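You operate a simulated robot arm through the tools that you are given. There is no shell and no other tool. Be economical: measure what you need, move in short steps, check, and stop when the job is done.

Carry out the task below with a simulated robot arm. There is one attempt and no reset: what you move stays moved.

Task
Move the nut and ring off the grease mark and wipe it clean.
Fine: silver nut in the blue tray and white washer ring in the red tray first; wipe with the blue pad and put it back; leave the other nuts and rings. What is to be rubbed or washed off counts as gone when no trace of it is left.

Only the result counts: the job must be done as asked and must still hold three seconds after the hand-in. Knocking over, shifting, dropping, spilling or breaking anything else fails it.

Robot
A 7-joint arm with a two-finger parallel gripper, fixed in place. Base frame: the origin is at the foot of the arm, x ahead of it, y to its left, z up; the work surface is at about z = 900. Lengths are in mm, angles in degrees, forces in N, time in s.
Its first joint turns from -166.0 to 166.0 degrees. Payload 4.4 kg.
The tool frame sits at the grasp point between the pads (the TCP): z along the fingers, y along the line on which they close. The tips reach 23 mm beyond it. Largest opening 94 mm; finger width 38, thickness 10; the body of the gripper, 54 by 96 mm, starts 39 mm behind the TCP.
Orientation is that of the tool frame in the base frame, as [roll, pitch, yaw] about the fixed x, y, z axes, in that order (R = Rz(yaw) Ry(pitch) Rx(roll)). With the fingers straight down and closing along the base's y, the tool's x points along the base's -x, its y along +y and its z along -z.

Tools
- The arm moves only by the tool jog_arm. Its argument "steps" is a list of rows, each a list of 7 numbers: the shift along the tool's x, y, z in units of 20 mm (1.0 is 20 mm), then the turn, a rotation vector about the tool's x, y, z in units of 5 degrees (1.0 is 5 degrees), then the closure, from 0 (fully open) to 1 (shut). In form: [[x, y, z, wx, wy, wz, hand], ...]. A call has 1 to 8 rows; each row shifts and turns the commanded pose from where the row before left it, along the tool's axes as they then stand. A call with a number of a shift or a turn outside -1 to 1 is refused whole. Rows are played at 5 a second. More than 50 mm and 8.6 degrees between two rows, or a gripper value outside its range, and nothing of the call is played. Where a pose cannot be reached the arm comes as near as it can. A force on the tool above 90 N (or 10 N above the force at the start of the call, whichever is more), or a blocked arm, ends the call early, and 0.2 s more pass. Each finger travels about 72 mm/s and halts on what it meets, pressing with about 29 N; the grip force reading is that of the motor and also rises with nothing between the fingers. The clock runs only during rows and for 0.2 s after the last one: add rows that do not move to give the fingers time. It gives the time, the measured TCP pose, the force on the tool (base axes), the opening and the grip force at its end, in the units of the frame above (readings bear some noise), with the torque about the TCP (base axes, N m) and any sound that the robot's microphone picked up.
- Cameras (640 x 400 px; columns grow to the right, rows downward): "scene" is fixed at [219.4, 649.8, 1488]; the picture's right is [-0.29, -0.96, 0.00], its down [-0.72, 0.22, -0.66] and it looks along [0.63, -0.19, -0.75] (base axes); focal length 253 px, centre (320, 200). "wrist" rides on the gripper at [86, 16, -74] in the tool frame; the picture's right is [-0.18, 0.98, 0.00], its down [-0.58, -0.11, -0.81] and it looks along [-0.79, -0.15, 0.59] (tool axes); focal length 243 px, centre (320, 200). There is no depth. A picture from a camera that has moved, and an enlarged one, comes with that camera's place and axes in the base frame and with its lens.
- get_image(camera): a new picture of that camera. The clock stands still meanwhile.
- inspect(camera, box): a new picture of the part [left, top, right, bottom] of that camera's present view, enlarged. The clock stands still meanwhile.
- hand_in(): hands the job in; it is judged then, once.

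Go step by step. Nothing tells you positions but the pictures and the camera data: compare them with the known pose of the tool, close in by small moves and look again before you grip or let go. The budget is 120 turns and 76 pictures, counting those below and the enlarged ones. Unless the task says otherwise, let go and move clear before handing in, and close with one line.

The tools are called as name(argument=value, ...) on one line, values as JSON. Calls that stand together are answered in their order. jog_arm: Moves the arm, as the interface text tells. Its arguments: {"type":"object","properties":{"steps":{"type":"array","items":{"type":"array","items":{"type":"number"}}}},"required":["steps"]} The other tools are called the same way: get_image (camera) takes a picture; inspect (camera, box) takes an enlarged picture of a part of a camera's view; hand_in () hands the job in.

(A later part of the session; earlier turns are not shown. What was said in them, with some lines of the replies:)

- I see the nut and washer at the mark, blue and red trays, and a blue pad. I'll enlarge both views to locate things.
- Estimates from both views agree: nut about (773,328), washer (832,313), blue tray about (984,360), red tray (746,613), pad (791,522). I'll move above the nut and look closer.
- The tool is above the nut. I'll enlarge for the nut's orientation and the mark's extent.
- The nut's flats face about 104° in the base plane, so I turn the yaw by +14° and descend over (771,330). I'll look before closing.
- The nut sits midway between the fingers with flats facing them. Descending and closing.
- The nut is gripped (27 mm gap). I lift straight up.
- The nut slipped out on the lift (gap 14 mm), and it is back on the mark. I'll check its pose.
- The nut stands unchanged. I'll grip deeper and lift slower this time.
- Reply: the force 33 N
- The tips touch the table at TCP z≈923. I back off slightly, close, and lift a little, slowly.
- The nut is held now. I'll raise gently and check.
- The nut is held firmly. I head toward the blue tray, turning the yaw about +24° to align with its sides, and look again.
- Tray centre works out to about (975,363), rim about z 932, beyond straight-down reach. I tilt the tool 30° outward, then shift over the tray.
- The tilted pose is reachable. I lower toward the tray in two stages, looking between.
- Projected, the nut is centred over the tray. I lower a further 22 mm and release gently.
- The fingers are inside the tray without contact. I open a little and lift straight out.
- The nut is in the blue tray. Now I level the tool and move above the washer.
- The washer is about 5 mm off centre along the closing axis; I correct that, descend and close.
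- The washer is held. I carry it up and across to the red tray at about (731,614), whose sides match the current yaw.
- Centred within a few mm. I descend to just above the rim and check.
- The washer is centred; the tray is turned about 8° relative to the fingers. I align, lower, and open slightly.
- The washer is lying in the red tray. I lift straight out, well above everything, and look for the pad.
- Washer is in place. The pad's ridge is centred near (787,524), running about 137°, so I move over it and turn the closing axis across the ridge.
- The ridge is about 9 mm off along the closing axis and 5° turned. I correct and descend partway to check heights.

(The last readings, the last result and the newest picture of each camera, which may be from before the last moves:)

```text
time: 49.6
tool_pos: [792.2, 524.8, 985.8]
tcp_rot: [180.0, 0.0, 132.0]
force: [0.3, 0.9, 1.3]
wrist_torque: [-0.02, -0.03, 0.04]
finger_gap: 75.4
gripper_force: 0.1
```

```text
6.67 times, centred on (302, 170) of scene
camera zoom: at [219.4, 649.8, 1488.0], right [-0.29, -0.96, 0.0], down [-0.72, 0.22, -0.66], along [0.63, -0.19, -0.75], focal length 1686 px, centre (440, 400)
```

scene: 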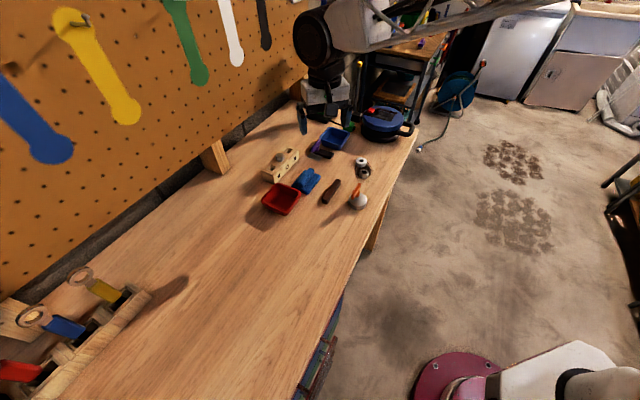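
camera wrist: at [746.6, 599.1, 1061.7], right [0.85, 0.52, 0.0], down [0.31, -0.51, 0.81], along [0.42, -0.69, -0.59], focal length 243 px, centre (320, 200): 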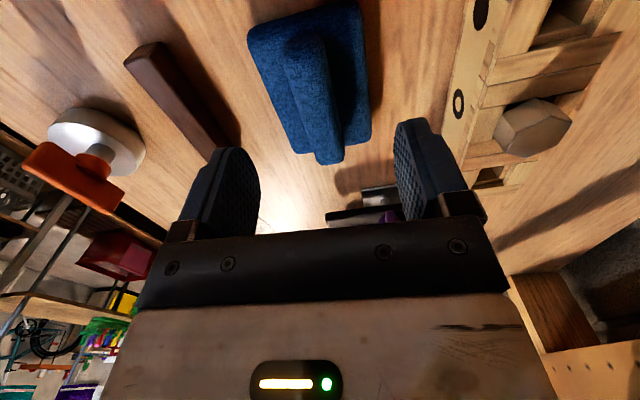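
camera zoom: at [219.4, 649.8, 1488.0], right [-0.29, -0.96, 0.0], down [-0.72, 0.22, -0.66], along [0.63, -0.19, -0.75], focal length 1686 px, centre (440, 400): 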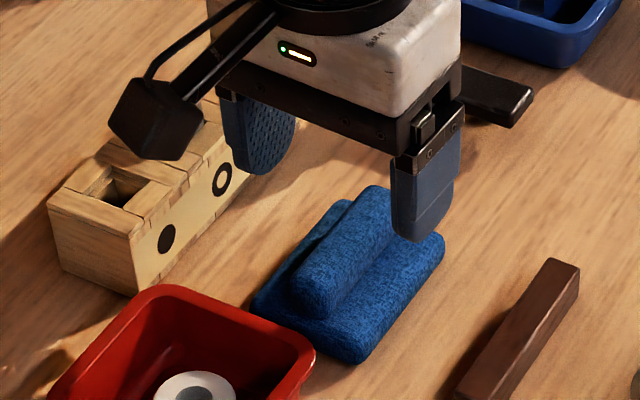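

The ridge is now aligned and centred between the fingers. I descend to TCP ≈944 so the tips straddle the ridge above the slab, and check.

jog_arm(steps=[[0, 0, 0.8, 0, 0, 0, 0.2], [0, 0, 0.7, 0, 0, 0, 0.2], [0, 0, 0.6, 0, 0, 0, 0.2], [0, 0, 0, 0, 0, 0, 0.2]])

inspect(camera="wrist", box=[160, 20, 480, 240])

inspect(camera="scene", box=[270, 150, 326, 195])

```text
time: 50.6
tool_pos: [792.3, 524.3, 944.1]
tcp_rot: [180.0, 0.0, 132.0]
force: [0.2, 0.8, 0.6]
wrist_torque: [-0.01, -0.02, 0.01]
finger_gap: 75.0
gripper_force: 0.1
```

```text
1.82 times, centred on (320, 130) of wrist
camera zoom: at [746.8, 598.5, 1019.1], right [0.85, 0.52, 0.0], down [0.31, -0.5, 0.81], along [0.42, -0.69, -0.59], focal length 441 px, centre (320, 327)
```

zoom: 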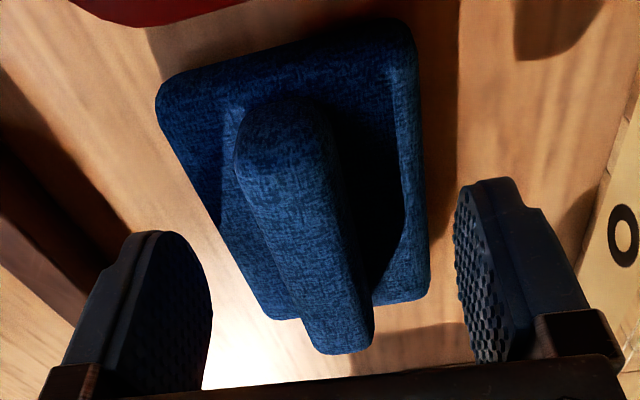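

```text
8.89 times, centred on (298, 172) of scene
camera zoom: at [219.4, 649.8, 1488.0], right [-0.29, -0.96, 0.0], down [-0.72, 0.22, -0.66], along [0.63, -0.19, -0.75], focal length 2248 px, centre (516, 444)
```

zoom: 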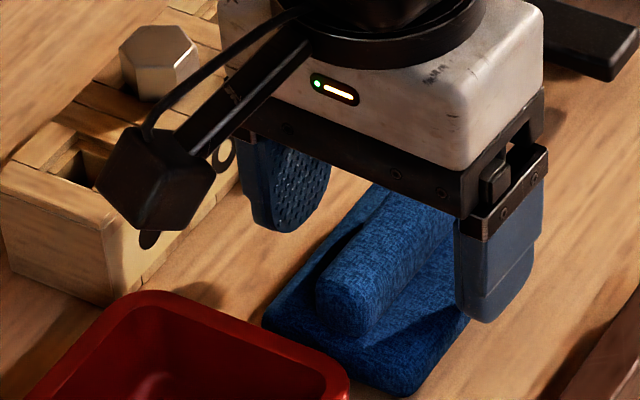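

The ridge is between the fingers and parallel to them. Closing, then a small test lift.

jog_arm(steps=[[0, 0, 0, 0, 0, 0, 0.5], [0, 0, 0, 0, 0, 0, 0.8], [0, 0, 0, 0, 0, 0, 1], [0, 0, 0, 0, 0, 0, 1], [0, 0, 0, 0, 0, 0, 1], [0, 0, 0, 0, 0, 0, 1]])

inspect(camera="scene", box=[270, 150, 326, 195])

```text
time: 52.0
tool_pos: [791.5, 523.8, 943.6]
tcp_rot: [179.9, -0.1, 132.0]
force: [-0.3, -0.6, -0.3]
wrist_torque: [0.0, -0.01, 0.01]
finger_gap: 21.2
gripper_force: 29.2
```

```text
8.89 times, centred on (298, 172) of scene
camera zoom: at [219.4, 649.8, 1488.0], right [-0.29, -0.96, 0.0], down [-0.72, 0.22, -0.66], along [0.63, -0.19, -0.75], focal length 2248 px, centre (516, 444)
```

zoom: 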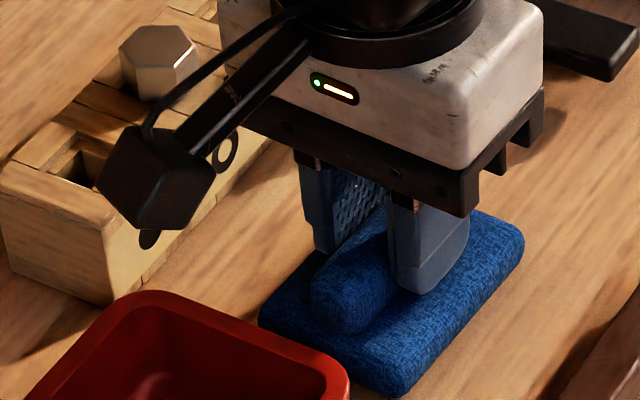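

The pad is gripped; its home is TCP (791.5, 523.8, 943.6) at yaw 132. I lift it slowly and carry it above the mark, centred near (803,315).

jog_arm(steps=[[0, 0, -0.15, 0, 0, 0, 1], [0, 0, -0.25, 0, 0, 0, 1], [0, 0, -0.4, 0, 0, 0, 1], [0, 0, -0.5, 0, 0, 0, 1], [0, 0, -0.5, 0, 0, 0, 1], [0, 0, -0.5, 0, 0, 0, 1], [0, 0, -0.5, 0, 0, 0, 1], [0, 0, -0.5, 0, 0, 0, 1]])

jog_arm(steps=[[-0.3, -0.24, 0, 0, 0, 0, 1], [-0.5, -0.4, 0, 0, 0, 0, 1], [-0.6, -0.483, 0, 0, 0, 0, 1], [-0.6, -0.483, 0, 0, 0, 0, 1], [-0.6, -0.483, 0, 0, 0, 0, 1], [-0.6, -0.483, 0, 0, 0, 0, 1], [-0.6, -0.483, 0, 0, 0, 0, 1], [-0.6, -0.483, 0, 0, 0, 0, 1]])

jog_arm(steps=[[-0.6, -0.483, 0, 0, 0, 0, 1], [-0.6, -0.483, 0, 0, 0, 0, 1], [-0.6, -0.483, 0, 0, 0, 0, 1], [-0.6, -0.483, 0, 0, 0, 0, 1], [-0.6, -0.483, 0, 0, 0, 0, 1], [-0.45, -0.37, 0, 0, 0, 0, 1], [-0.3, -0.24, 0, 0, 0, 0, 1], [0, 0, 0, 0, 0, 0, 1]])

get_image(camera="wrist")

inspect(camera="scene", box=[260, 100, 420, 220])

```text
time: 53.8
tool_pos: [790.8, 525.4, 1007.6]
tcp_rot: [180.0, 0.0, 132.0]
force: [-0.6, -0.3, -0.9]
wrist_torque: [-0.01, -0.01, 0.02]
finger_gap: 21.0
gripper_force: 28.7
```

```text
time: 55.6
tool_pos: [798.7, 411.6, 1010.3]
tcp_rot: [179.9, 0.0, 132.0]
force: [0.7, 0.1, -0.7]
wrist_torque: [0.0, -0.01, -0.01]
finger_gap: 21.1
gripper_force: 29.4
```

```text
time: 57.4
tool_pos: [803.5, 313.6, 1011.2]
tcp_rot: [180.0, 0.0, 131.9]
force: [-0.1, -0.3, -0.7]
wrist_torque: [0.0, -0.01, -0.02]
finger_gap: 21.0
gripper_force: 28.7
```

```text
35 pictures are left
camera wrist: at [758.6, 389.1, 1086.9], right [0.85, 0.52, 0.0], down [0.31, -0.51, 0.81], along [0.42, -0.69, -0.59], focal length 243 px, centre (320, 200)
```

wrist: 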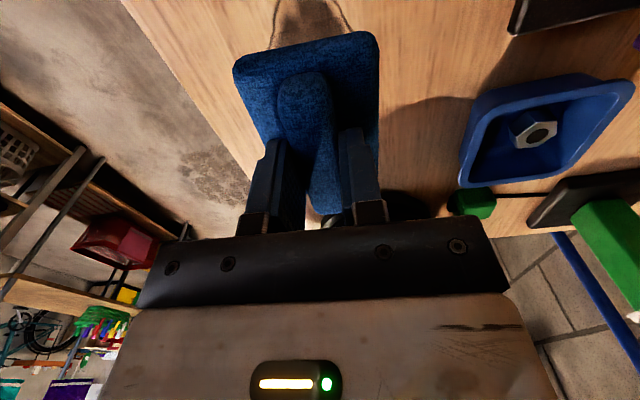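

```text
3.33 times, centred on (340, 160) of scene
camera zoom: at [219.4, 649.8, 1488.0], right [-0.29, -0.96, 0.0], down [-0.72, 0.22, -0.66], along [0.63, -0.19, -0.75], focal length 843 px, centre (253, 333)
```

zoom: 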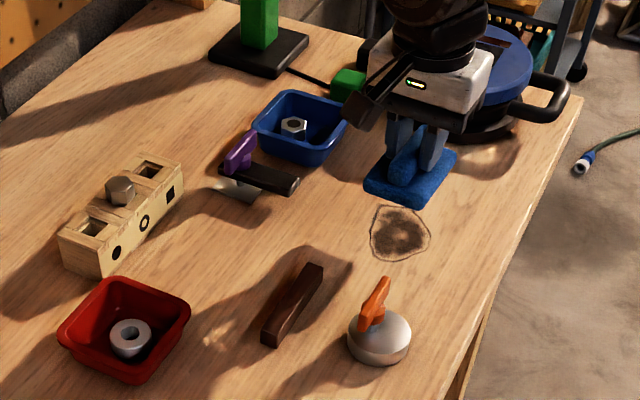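

The pad hangs above the mark. I lower to the table and press lightly, checking the force.

jog_arm(steps=[[0, 0, 0.6, 0, 0, 0, 1], [0, 0, 0.7, 0, 0, 0, 1], [0, 0, 0.7, 0, 0, 0, 1], [0, 0, 0.7, 0, 0, 0, 1], [0, 0, 0.5, 0, 0, 0, 1], [0, 0, 0.15, 0, 0, 0, 1], [0, 0, 0.08, 0, 0, 0, 1], [0, 0, 0, 0, 0, 0, 1]])

```text
time: 59.2
tool_pos: [803.5, 315.2, 943.8]
tcp_rot: [179.8, 0.1, 132.0]
force: [-6.4, 4.4, 35.1]
wrist_torque: [0.26, 0.27, 0.01]
finger_gap: 20.8
gripper_force: 29.2
```

Pressing at about 35 N. I start rubbing with slightly less force, ±30 mm along the tool's x and y.

jog_arm(steps=[[0.5, 0, -0.03, 0, 0, 0, 1], [0.5, 0, 0, 0, 0, 0, 1], [0.5, 0, 0, 0, 0, 0, 1], [-0.75, 0, 0, 0, 0, 0, 1], [-0.75, 0, 0, 0, 0, 0, 1], [-0.75, 0, 0, 0, 0, 0, 1], [-0.75, 0, 0, 0, 0, 0, 1], [-0.5, 0, 0, 0, 0, 0, 1]])

jog_arm(steps=[[0.75, 0, 0, 0, 0, 0, 1], [0.75, 0, 0, 0, 0, 0, 1], [0.5, 0.5, 0, 0, 0, 0, 1], [0, 0.6, 0, 0, 0, 0, 1], [0, -0.75, 0, 0, 0, 0, 1], [0, -0.75, 0, 0, 0, 0, 1], [0, -0.75, 0, 0, 0, 0, 1], [0.3, 0, 0, 0, 0, 0, 1]])

```text
time: 61.0
tool_pos: [831.4, 283.4, 943.4]
tcp_rot: [-179.9, -0.2, 132.0]
force: [-0.3, 0.4, -1.0]
wrist_torque: [-0.01, 0.01, 0.0]
finger_gap: 21.3
gripper_force: 29.3
```

```text
time: 62.8
tool_pos: [783.0, 302.9, 943.9]
tcp_rot: [-180.0, 0.1, 132.0]
force: [0.2, 0.5, 0.5]
wrist_torque: [-0.01, 0.03, 0.0]
finger_gap: 21.0
gripper_force: 29.2
```

Contact force dropped to zero, so I press down a little again and check.

jog_arm(steps=[[0, 0, 0.06, 0, 0, 0, 1], [0, 0, 0, 0, 0, 0, 1]])

inspect(camera="scene", box=[320, 120, 400, 190])

```text
time: 63.4
tool_pos: [784.2, 302.6, 942.4]
tcp_rot: [180.0, 0.0, 132.0]
force: [-0.5, 0.2, 3.1]
wrist_torque: [-0.04, 0.02, 0.01]
finger_gap: 21.2
gripper_force: 29.1
```

```text
5.71 times, centred on (360, 155) of scene
camera zoom: at [219.4, 649.8, 1488.0], right [-0.29, -0.96, 0.0], down [-0.72, 0.22, -0.66], along [0.63, -0.19, -0.75], focal length 1445 px, centre (91, 457)
```

zoom: 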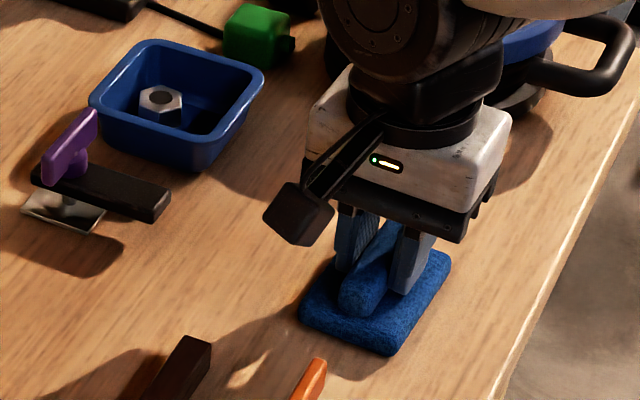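

Contact restored (3 N). I press a bit more and run a raster over the mark.

jog_arm(steps=[[0, 0, 0.04, 0, 0, 0, 1], [0, 0.5, 0, 0, 0, 0, 1], [0, 0.6, 0, 0, 0, 0, 1], [0, 0.6, 0, 0, 0, 0, 1], [0, 0.5, 0, 0, 0, 0, 1], [-0.5, 0, 0, 0, 0, 0, 1], [-0.5, 0, 0, 0, 0, 0, 1], [0, 0, 0, 0, 0, 0, 1]])

jog_arm(steps=[[0, -0.6, 0.02, 0, 0, 0, 1], [0, -0.6, 0, 0, 0, 0, 1], [0, -0.6, 0, 0, 0, 0, 1], [0, -0.6, 0, 0, 0, 0, 1], [-0.5, 0, 0, 0, 0, 0, 1], [-0.5, 0, 0, 0, 0, 0, 1], [0, 0.6, 0, 0, 0, 0, 1], [0, 0.6, 0, 0, 0, 0, 1]])

```text
time: 65.2
tool_pos: [829.7, 316.7, 941.1]
tcp_rot: [180.0, 0.0, 132.0]
force: [-1.6, 5.1, 9.0]
wrist_torque: [0.04, -0.03, 0.01]
finger_gap: 21.1
gripper_force: 28.9
```

```text
time: 67.0
tool_pos: [826.3, 285.7, 940.6]
tcp_rot: [179.9, 0.0, 131.9]
force: [-9.3, -14.2, 32.5]
wrist_torque: [-0.34, 0.09, -0.02]
finger_gap: 21.0
gripper_force: 28.4
```

Good pressure (9–32 N). Another set of strokes through the centre and across, then I'll lift and look.

jog_arm(steps=[[0.6, 0, 0, 0, 0, 0, 1], [0.6, 0, 0, 0, 0, 0, 1], [0.6, 0, 0, 0, 0, 0, 1], [0.6, 0, 0, 0, 0, 0, 1], [0.6, 0, 0, 0, 0, 0, 1], [0, -0.6, 0, 0, 0, 0, 1], [0, -0.6, 0, 0, 0, 0, 1], [-0.6, 0, 0, 0, 0, 0, 1]])

jog_arm(steps=[[-0.6, 0, 0, 0, 0, 0, 1], [-0.6, 0, 0, 0, 0, 0, 1], [-0.6, 0, 0, 0, 0, 0, 1], [0, 0.6, 0, 0, 0, 0, 1], [0, 0.6, 0, 0, 0, 0, 1], [0, 0.6, 0, 0, 0, 0, 1], [0.6, 0, 0, 0, 0, 0, 1], [0.6, 0, 0, 0, 0, 0, 1]])

jog_arm(steps=[[0, 0, -0.5, 0, 0, 0, 1], [0, 0, -0.5, 0, 0, 0, 1], [0.3, 0.3, -0.5, 0, 0, 0, 1], [0.6, 0.5, -0.5, 0, 0, 0, 1], [0.6, 0.5, -0.5, 0, 0, 0, 1], [0.6, 0.5, -0.5, 0, 0, 0, 1], [0.6, 0.5, -0.3, 0, 0, 0, 1], [0.6, 0.5, 0, 0, 0, 0, 1]])

inspect(camera="scene", box=[320, 130, 400, 190])

```text
time: 68.8
tool_pos: [773.9, 309.3, 941.1]
tcp_rot: [180.0, 0.0, 132.0]
force: [-13.8, 13.1, 35.2]
wrist_torque: [0.34, 0.47, -0.02]
finger_gap: 21.1
gripper_force: 29.1
```

```text
time: 70.6
tool_pos: [811.6, 321.5, 940.2]
tcp_rot: [180.0, 0.0, 132.1]
force: [9.2, -5.9, 20.1]
wrist_torque: [-0.2, -0.33, 0.01]
finger_gap: 21.2
gripper_force: 29.3
```

```text
time: 72.4
tool_pos: [806.9, 409.2, 1007.6]
tcp_rot: [180.0, -0.1, 131.9]
force: [0.0, -0.4, -0.6]
wrist_torque: [0.01, -0.01, 0.0]
finger_gap: 21.1
gripper_force: 29.1
```

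```text
6.67 times, centred on (360, 160) of scene
camera zoom: at [219.4, 649.8, 1488.0], right [-0.29, -0.96, 0.0], down [-0.72, 0.22, -0.66], along [0.63, -0.19, -0.75], focal length 1686 px, centre (53, 467)
```

zoom: 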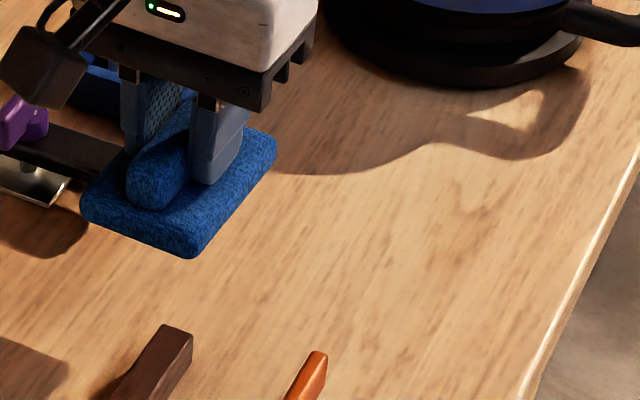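

The mark looks gone; there's a faint pattern further right I want to see closer, and also the marked area itself.

inspect(camera="scene", box=[344, 146, 396, 182])

get_image(camera="wrist")

```text
11.11 times, centred on (370, 164) of scene
camera zoom: at [219.4, 649.8, 1488.0], right [-0.29, -0.96, 0.0], down [-0.72, 0.22, -0.66], along [0.63, -0.19, -0.75], focal length 2810 px, centre (-236, 600)
```

zoom: 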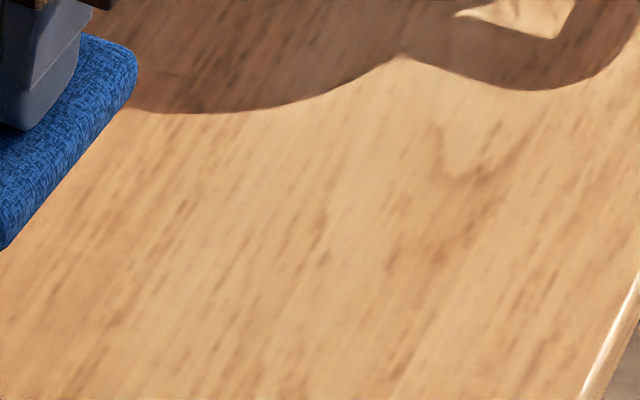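

```text
30 pictures are left
camera wrist: at [761.7, 484.2, 1082.3], right [0.85, 0.52, 0.0], down [0.31, -0.51, 0.81], along [0.42, -0.69, -0.59], focal length 243 px, centre (320, 200)
```

wrist: 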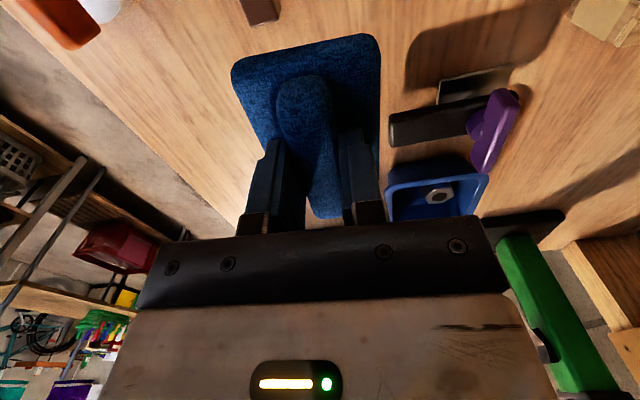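

inspect(camera="scene", box=[372, 150, 396, 172])

inspect(camera="scene", box=[348, 156, 380, 180])

```text
16.00 times, centred on (384, 161) of scene
camera zoom: at [219.4, 649.8, 1488.0], right [-0.29, -0.96, 0.0], down [-0.72, 0.22, -0.66], along [0.63, -0.19, -0.75], focal length 4046 px, centre (-704, 824)
```

zoom: 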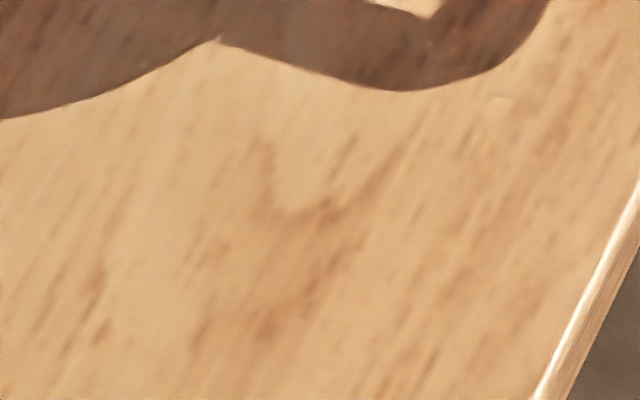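

```text
16.00 times, centred on (364, 168) of scene
camera zoom: at [219.4, 649.8, 1488.0], right [-0.29, -0.96, 0.0], down [-0.72, 0.22, -0.66], along [0.63, -0.19, -0.75], focal length 4046 px, centre (-384, 712)
```

zoom: 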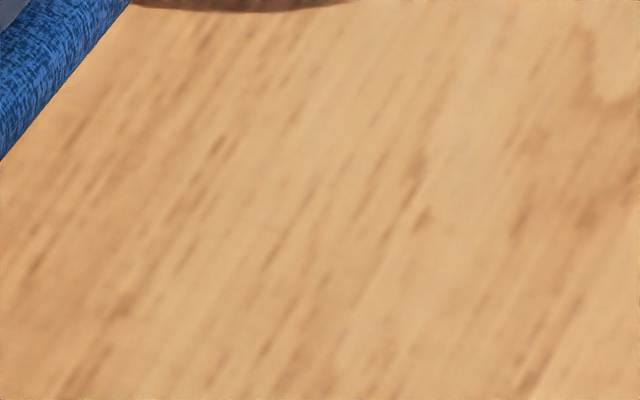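

The mark area is clean; the faint V is wood grain. For safety I'll do one more full pressed pass over the whole mark area.

jog_arm(steps=[[-0.6, -0.6, 0, 0, 0, 0, 1], [-0.6, -0.6, 0, 0, 0, 0, 1], [-0.6, -0.6, 0.4, 0, 0, 0, 1], [-0.6, -0.6, 0.6, 0, 0, 0, 1], [-0.5, -0.5, 0.7, 0, 0, 0, 1], [-0.4, -0.4, 0.7, 0, 0, 0, 1], [0, 0, 0.6, 0, 0, 0, 1], [0, 0, 0.35, 0, 0, 0, 1]])

jog_arm(steps=[[0, 0, 0.03, 0, 0, 0, 1], [0, 0, 0, 0, 0, 0, 1]])

```text
time: 74.2
tool_pos: [802.1, 315.7, 941.1]
tcp_rot: [179.9, 0.0, 132.0]
force: [-6.4, -4.5, 19.7]
wrist_torque: [-0.05, 0.48, 0.06]
finger_gap: 21.1
gripper_force: 29.2
```

```text
time: 74.8
tool_pos: [803.3, 315.1, 940.4]
tcp_rot: [179.9, 0.1, 132.0]
force: [-9.9, -8.7, 43.9]
wrist_torque: [-0.09, 0.36, 0.02]
finger_gap: 21.3
gripper_force: 29.0
```

jog_arm(steps=[[0.6, 0, 0, 0, 0, 0, 1], [0.6, 0, 0, 0, 0, 0, 1], [0.6, 0.3, 0, 0, 0, 0, 1], [0, 0.6, 0, 0, 0, 0, 1], [-0.7, 0, 0, 0, 0, 0, 1], [-0.7, 0, 0, 0, 0, 0, 1], [-0.7, 0, 0, 0, 0, 0, 1], [-0.7, 0, 0, 0, 0, 0, 1]])

jog_arm(steps=[[-0.7, 0, 0, 0, 0, 0, 1], [0, -0.6, 0, 0, 0, 0, 1], [0, -0.6, 0, 0, 0, 0, 1], [0, -0.6, 0, 0, 0, 0, 1], [0.7, 0, 0, 0, 0, 0, 1], [0.7, 0, 0, 0, 0, 0, 1], [0.7, 0, 0, 0, 0, 0, 1], [0.7, 0, 0, 0, 0, 0, 1]])

jog_arm(steps=[[0, 0.6, 0, 0, 0, 0, 1], [-0.7, 0.3, 0, 0, 0, 0, 1], [-0.7, 0, 0, 0, 0, 0, 1], [-0.7, 0, 0, 0, 0, 0, 1], [0, 0.6, 0, 0, 0, 0, 1], [0.6, 0, 0, 0, 0, 0, 1], [0.6, -0.5, 0, 0, 0, 0, 1], [0, -0.5, 0, 0, 0, 0, 1]])

```text
time: 75.9
tool_pos: [790.4, 354.9, 941.2]
tcp_rot: [179.9, 0.0, 132.1]
force: [-0.5, -0.8, 9.9]
wrist_torque: [0.04, -0.12, 0.01]
finger_gap: 21.1
gripper_force: 29.1
stopped in row 5: the force on the tool passed its limit at 92 N (the readings are from after the stop); the commanded pose is now the measured one
```

```text
time: 77.7
tool_pos: [738.2, 363.0, 939.3]
tcp_rot: [179.9, -0.1, 132.1]
force: [19.0, -19.7, 22.4]
wrist_torque: [-0.46, -0.57, 0.6]
finger_gap: 21.2
gripper_force: 28.8
```

```text
time: 79.5
tool_pos: [754.4, 354.8, 940.5]
tcp_rot: [-180.0, 0.0, 132.1]
force: [1.7, 3.5, 7.2]
wrist_torque: [0.05, -0.1, 0.03]
finger_gap: 21.1
gripper_force: 29.4
```

The force limit stopped one row and shifted my later strokes toward the bar and knob; I must check nothing was disturbed. I lift slightly and look.

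jog_arm(steps=[[0, 0, -0.4, 0, 0, 0, 1], [0, 0, -0.6, 0, 0, 0, 1], [0, 0, -0.7, 0, 0, 0, 1], [0, 0, -0.7, 0, 0, 0, 1], [0, 0, -0.7, 0, 0, 0, 1], [0, 0, -0.3, 0, 0, 0, 1]])

inspect(camera="scene", box=[240, 100, 420, 220])

```text
time: 80.9
tool_pos: [756.3, 353.2, 1008.2]
tcp_rot: [-180.0, -0.1, 132.2]
force: [-0.7, 0.1, 0.1]
wrist_torque: [0.01, 0.01, 0.05]
finger_gap: 21.4
gripper_force: 28.7
```

```text
3.33 times, centred on (330, 160) of scene
camera zoom: at [219.4, 649.8, 1488.0], right [-0.29, -0.96, 0.0], down [-0.72, 0.22, -0.66], along [0.63, -0.19, -0.75], focal length 843 px, centre (287, 333)
```

zoom: 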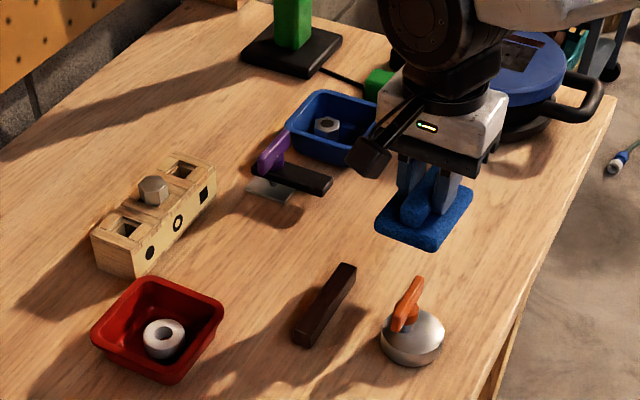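

inspect(camera="scene", box=[260, 140, 340, 200])

inspect(camera="scene", box=[320, 120, 400, 200])

```text
6.67 times, centred on (300, 170) of scene
camera zoom: at [219.4, 649.8, 1488.0], right [-0.29, -0.96, 0.0], down [-0.72, 0.22, -0.66], along [0.63, -0.19, -0.75], focal length 1686 px, centre (453, 400)
```

zoom: 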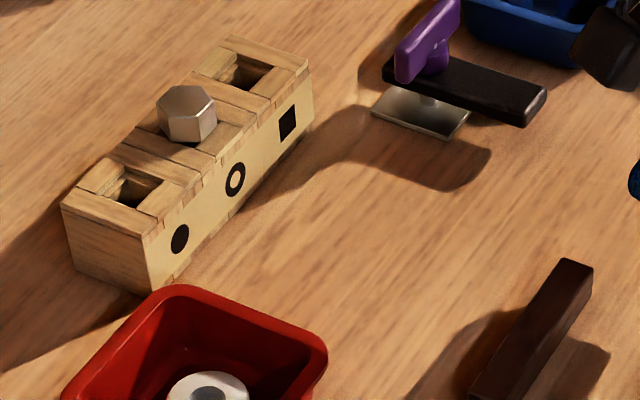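

```text
5.00 times, centred on (360, 160) of scene
camera zoom: at [219.4, 649.8, 1488.0], right [-0.29, -0.96, 0.0], down [-0.72, 0.22, -0.66], along [0.63, -0.19, -0.75], focal length 1264 px, centre (120, 400)
```

zoom: 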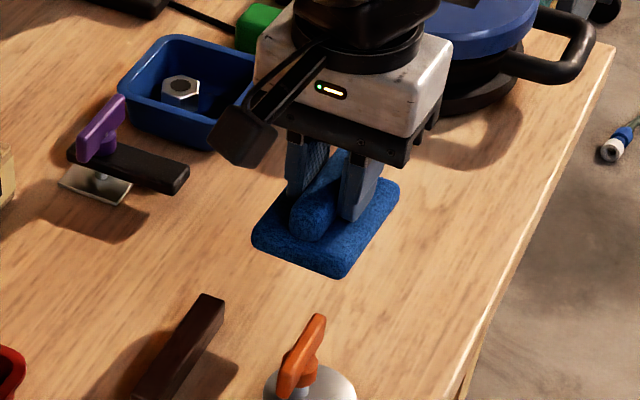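

Bar and knob are unmoved. I carry the pad back above its home (791.5, 523.8) and check the wiped area from there.

jog_arm(steps=[[0.3, 0.4, 0, 0, 0, 0, 1], [0.38, 0.52, 0, 0, 0, 0, 1], [0.38, 0.52, 0, 0, 0, 0, 1], [0.38, 0.52, 0, 0, 0, 0, 1], [0.38, 0.52, 0, 0, 0, 0, 1], [0.38, 0.52, 0, 0, 0, 0, 1], [0.38, 0.52, 0, 0, 0, 0, 1], [0.38, 0.52, 0, 0, 0, 0, 1]])

jog_arm(steps=[[0.38, 0.52, 0, 0, 0, 0, 1], [0.38, 0.52, 0, 0, 0, 0, 1], [0.38, 0.52, 0, 0, 0, 0, 1], [0.38, 0.52, 0, 0, 0, 0, 1], [0.38, 0.52, 0, 0, 0, 0, 1], [0.29, 0.38, 0, 0, 0, 0, 1], [0, 0, 0, 0, 0, 0, 1]])

inspect(camera="scene", box=[335, 140, 391, 180])

inspect(camera="scene", box=[240, 100, 420, 220])

```text
time: 82.7
tool_pos: [774.5, 452.2, 1007.2]
tcp_rot: [179.9, -0.1, 132.0]
force: [0.1, 0.2, -0.7]
wrist_torque: [-0.01, -0.02, -0.02]
finger_gap: 21.2
gripper_force: 28.9
```

```text
time: 84.3
tool_pos: [791.9, 524.7, 1006.2]
tcp_rot: [-180.0, -0.2, 132.0]
force: [0.4, 1.2, -1.0]
wrist_torque: [-0.03, -0.04, 0.01]
finger_gap: 20.9
gripper_force: 30.1
```

```text
10.00 times, centred on (363, 160) of scene
camera zoom: at [219.4, 649.8, 1488.0], right [-0.29, -0.96, 0.0], down [-0.72, 0.22, -0.66], along [0.63, -0.19, -0.75], focal length 2529 px, centre (-110, 600)
```

zoom: 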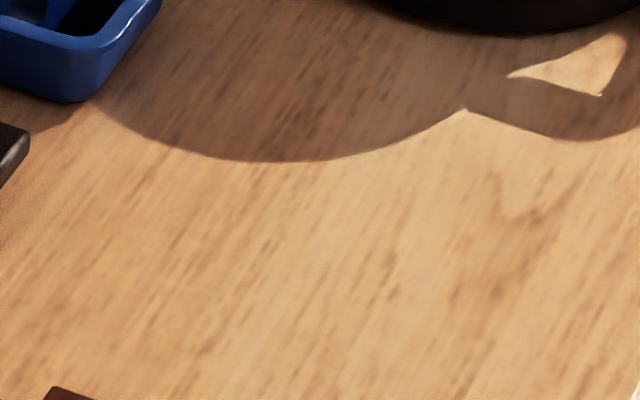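

```text
3.33 times, centred on (330, 160) of scene
camera zoom: at [219.4, 649.8, 1488.0], right [-0.29, -0.96, 0.0], down [-0.72, 0.22, -0.66], along [0.63, -0.19, -0.75], focal length 843 px, centre (287, 333)
```

zoom: 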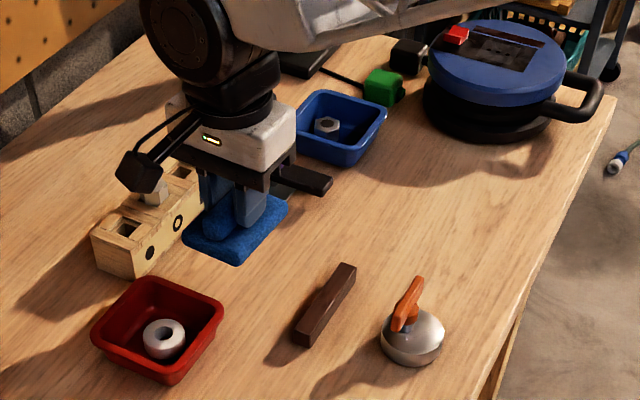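

The table is clean and everything else is in place. I lower the pad onto its home spot.

jog_arm(steps=[[0, 0, 0.5, 0, 0, 0, 1], [0, 0, 0.7, 0, 0, 0, 1], [0, 0, 0.7, 0, 0, 0, 1], [0, 0, 0.6, 0, 0, 0, 1], [0, 0, 0.4, 0, 0, 0, 1], [0, 0, 0.2, 0, 0, 0, 1], [0, 0, 0.1, 0, 0, 0, 1], [0, 0, 0, 0, 0, 0, 1]])

```text
time: 86.1
tool_pos: [792.1, 524.5, 944.7]
tcp_rot: [180.0, -0.1, 132.1]
force: [-0.4, 0.9, -1.0]
wrist_torque: [-0.01, -0.02, -0.04]
finger_gap: 21.3
gripper_force: 29.1
```

jog_arm(steps=[[0, 0, 0.07, 0, 0, 0, 1], [0, 0, 0.06, 0, 0, 0, 1], [0, 0, 0, 0, 0, 0, 1]])

```text
time: 86.9
tool_pos: [790.1, 524.1, 940.9]
tcp_rot: [179.9, -0.1, 132.1]
force: [-0.4, 0.1, -0.3]
wrist_torque: [0.0, 0.02, -0.01]
finger_gap: 21.0
gripper_force: 28.9
```

Almost touching; one more small step, then open.

jog_arm(steps=[[0, 0, 0.06, 0, 0, 0, 1], [0, 0, 0, 0, 0, 0, 1]])

jog_arm(steps=[[0, 0, 0, 0, 0, 0, 0.7], [0, 0, 0, 0, 0, 0, 0.5], [0, 0, 0, 0, 0, 0, 0.4], [0, 0, 0, 0, 0, 0, 0.4], [0, 0, -0.5, 0, 0, 0, 0.4], [0, 0, -1, 0, 0, 0, 0.4], [0, 0, -1, 0, 0, 0, 0.4], [0, 0, -1, 0, 0, 0, 0.4]])

jog_arm(steps=[[0, 0, -1, 0, 0, 0, 0.4], [0, 0, -1, 0, 0, 0, 0.4], [0, 0, -1, 0, 0, 0, 0.4], [0, 0, -1, 0, 0, 0, 0.4], [-0.5, -0.3, -0.5, 0, 0, 0, 0.4], [-0.8, -0.6, 0, 0, 0, 0, 0.4], [-0.8, -0.6, 0, 0, 0, 0, 0.4]])

inspect(camera="scene", box=[240, 100, 420, 220])

inspect(camera="scene", box=[260, 140, 340, 200])

```text
time: 87.5
tool_pos: [790.6, 525.9, 941.0]
tcp_rot: [-180.0, -0.1, 132.2]
force: [-1.1, -1.6, 3.7]
wrist_torque: [-0.1, -0.02, 0.0]
finger_gap: 21.3
gripper_force: 28.8
```

```text
time: 89.3
tool_pos: [793.0, 524.5, 1006.4]
tcp_rot: [180.0, -0.2, 132.0]
force: [0.6, -0.5, -0.5]
wrist_torque: [0.02, 0.0, 0.01]
finger_gap: 56.3
gripper_force: 0.1
```

```text
time: 90.9
tool_pos: [797.6, 473.7, 1100.9]
tcp_rot: [180.0, 0.0, 132.1]
force: [0.0, -1.0, 0.3]
wrist_torque: [0.04, 0.02, 0.05]
finger_gap: 56.6
gripper_force: 0.0
```

```text
3.33 times, centred on (330, 160) of scene
camera zoom: at [219.4, 649.8, 1488.0], right [-0.29, -0.96, 0.0], down [-0.72, 0.22, -0.66], along [0.63, -0.19, -0.75], focal length 843 px, centre (287, 333)
```

zoom: 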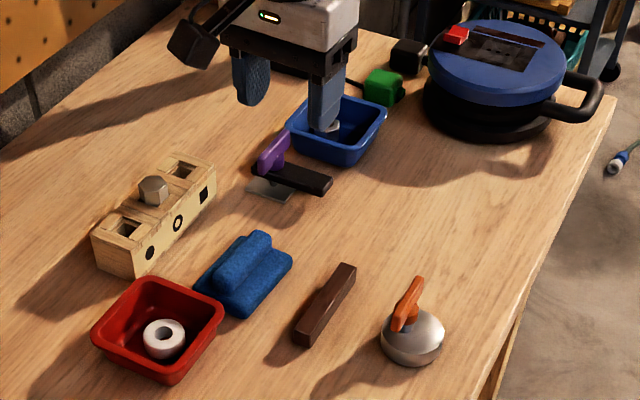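

```text
6.67 times, centred on (300, 170) of scene
camera zoom: at [219.4, 649.8, 1488.0], right [-0.29, -0.96, 0.0], down [-0.72, 0.22, -0.66], along [0.63, -0.19, -0.75], focal length 1686 px, centre (453, 400)
```

zoom: 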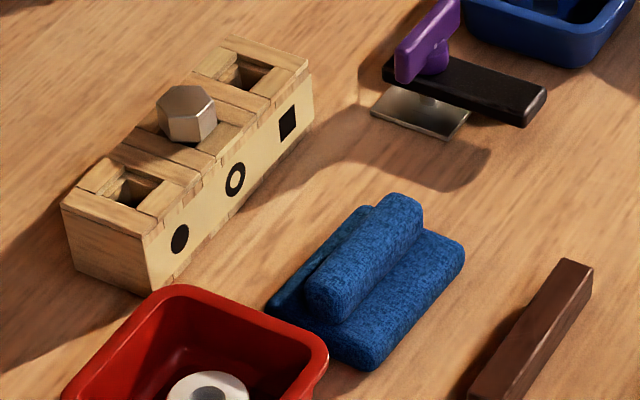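

The pad is back within a few millimetres of its place, the nut and washer are in their trays, the mark is gone, and the arm is clear. I'm handing in.

hand_in()

```text
The job is handed in.
```

The silver nut is in the blue tray, the white washer is in the red tray, and no trace of the grease mark shows in the pictures. The blue pad is back within a few millimetres of its original spot; the other parts look unmoved, and the arm is clear.
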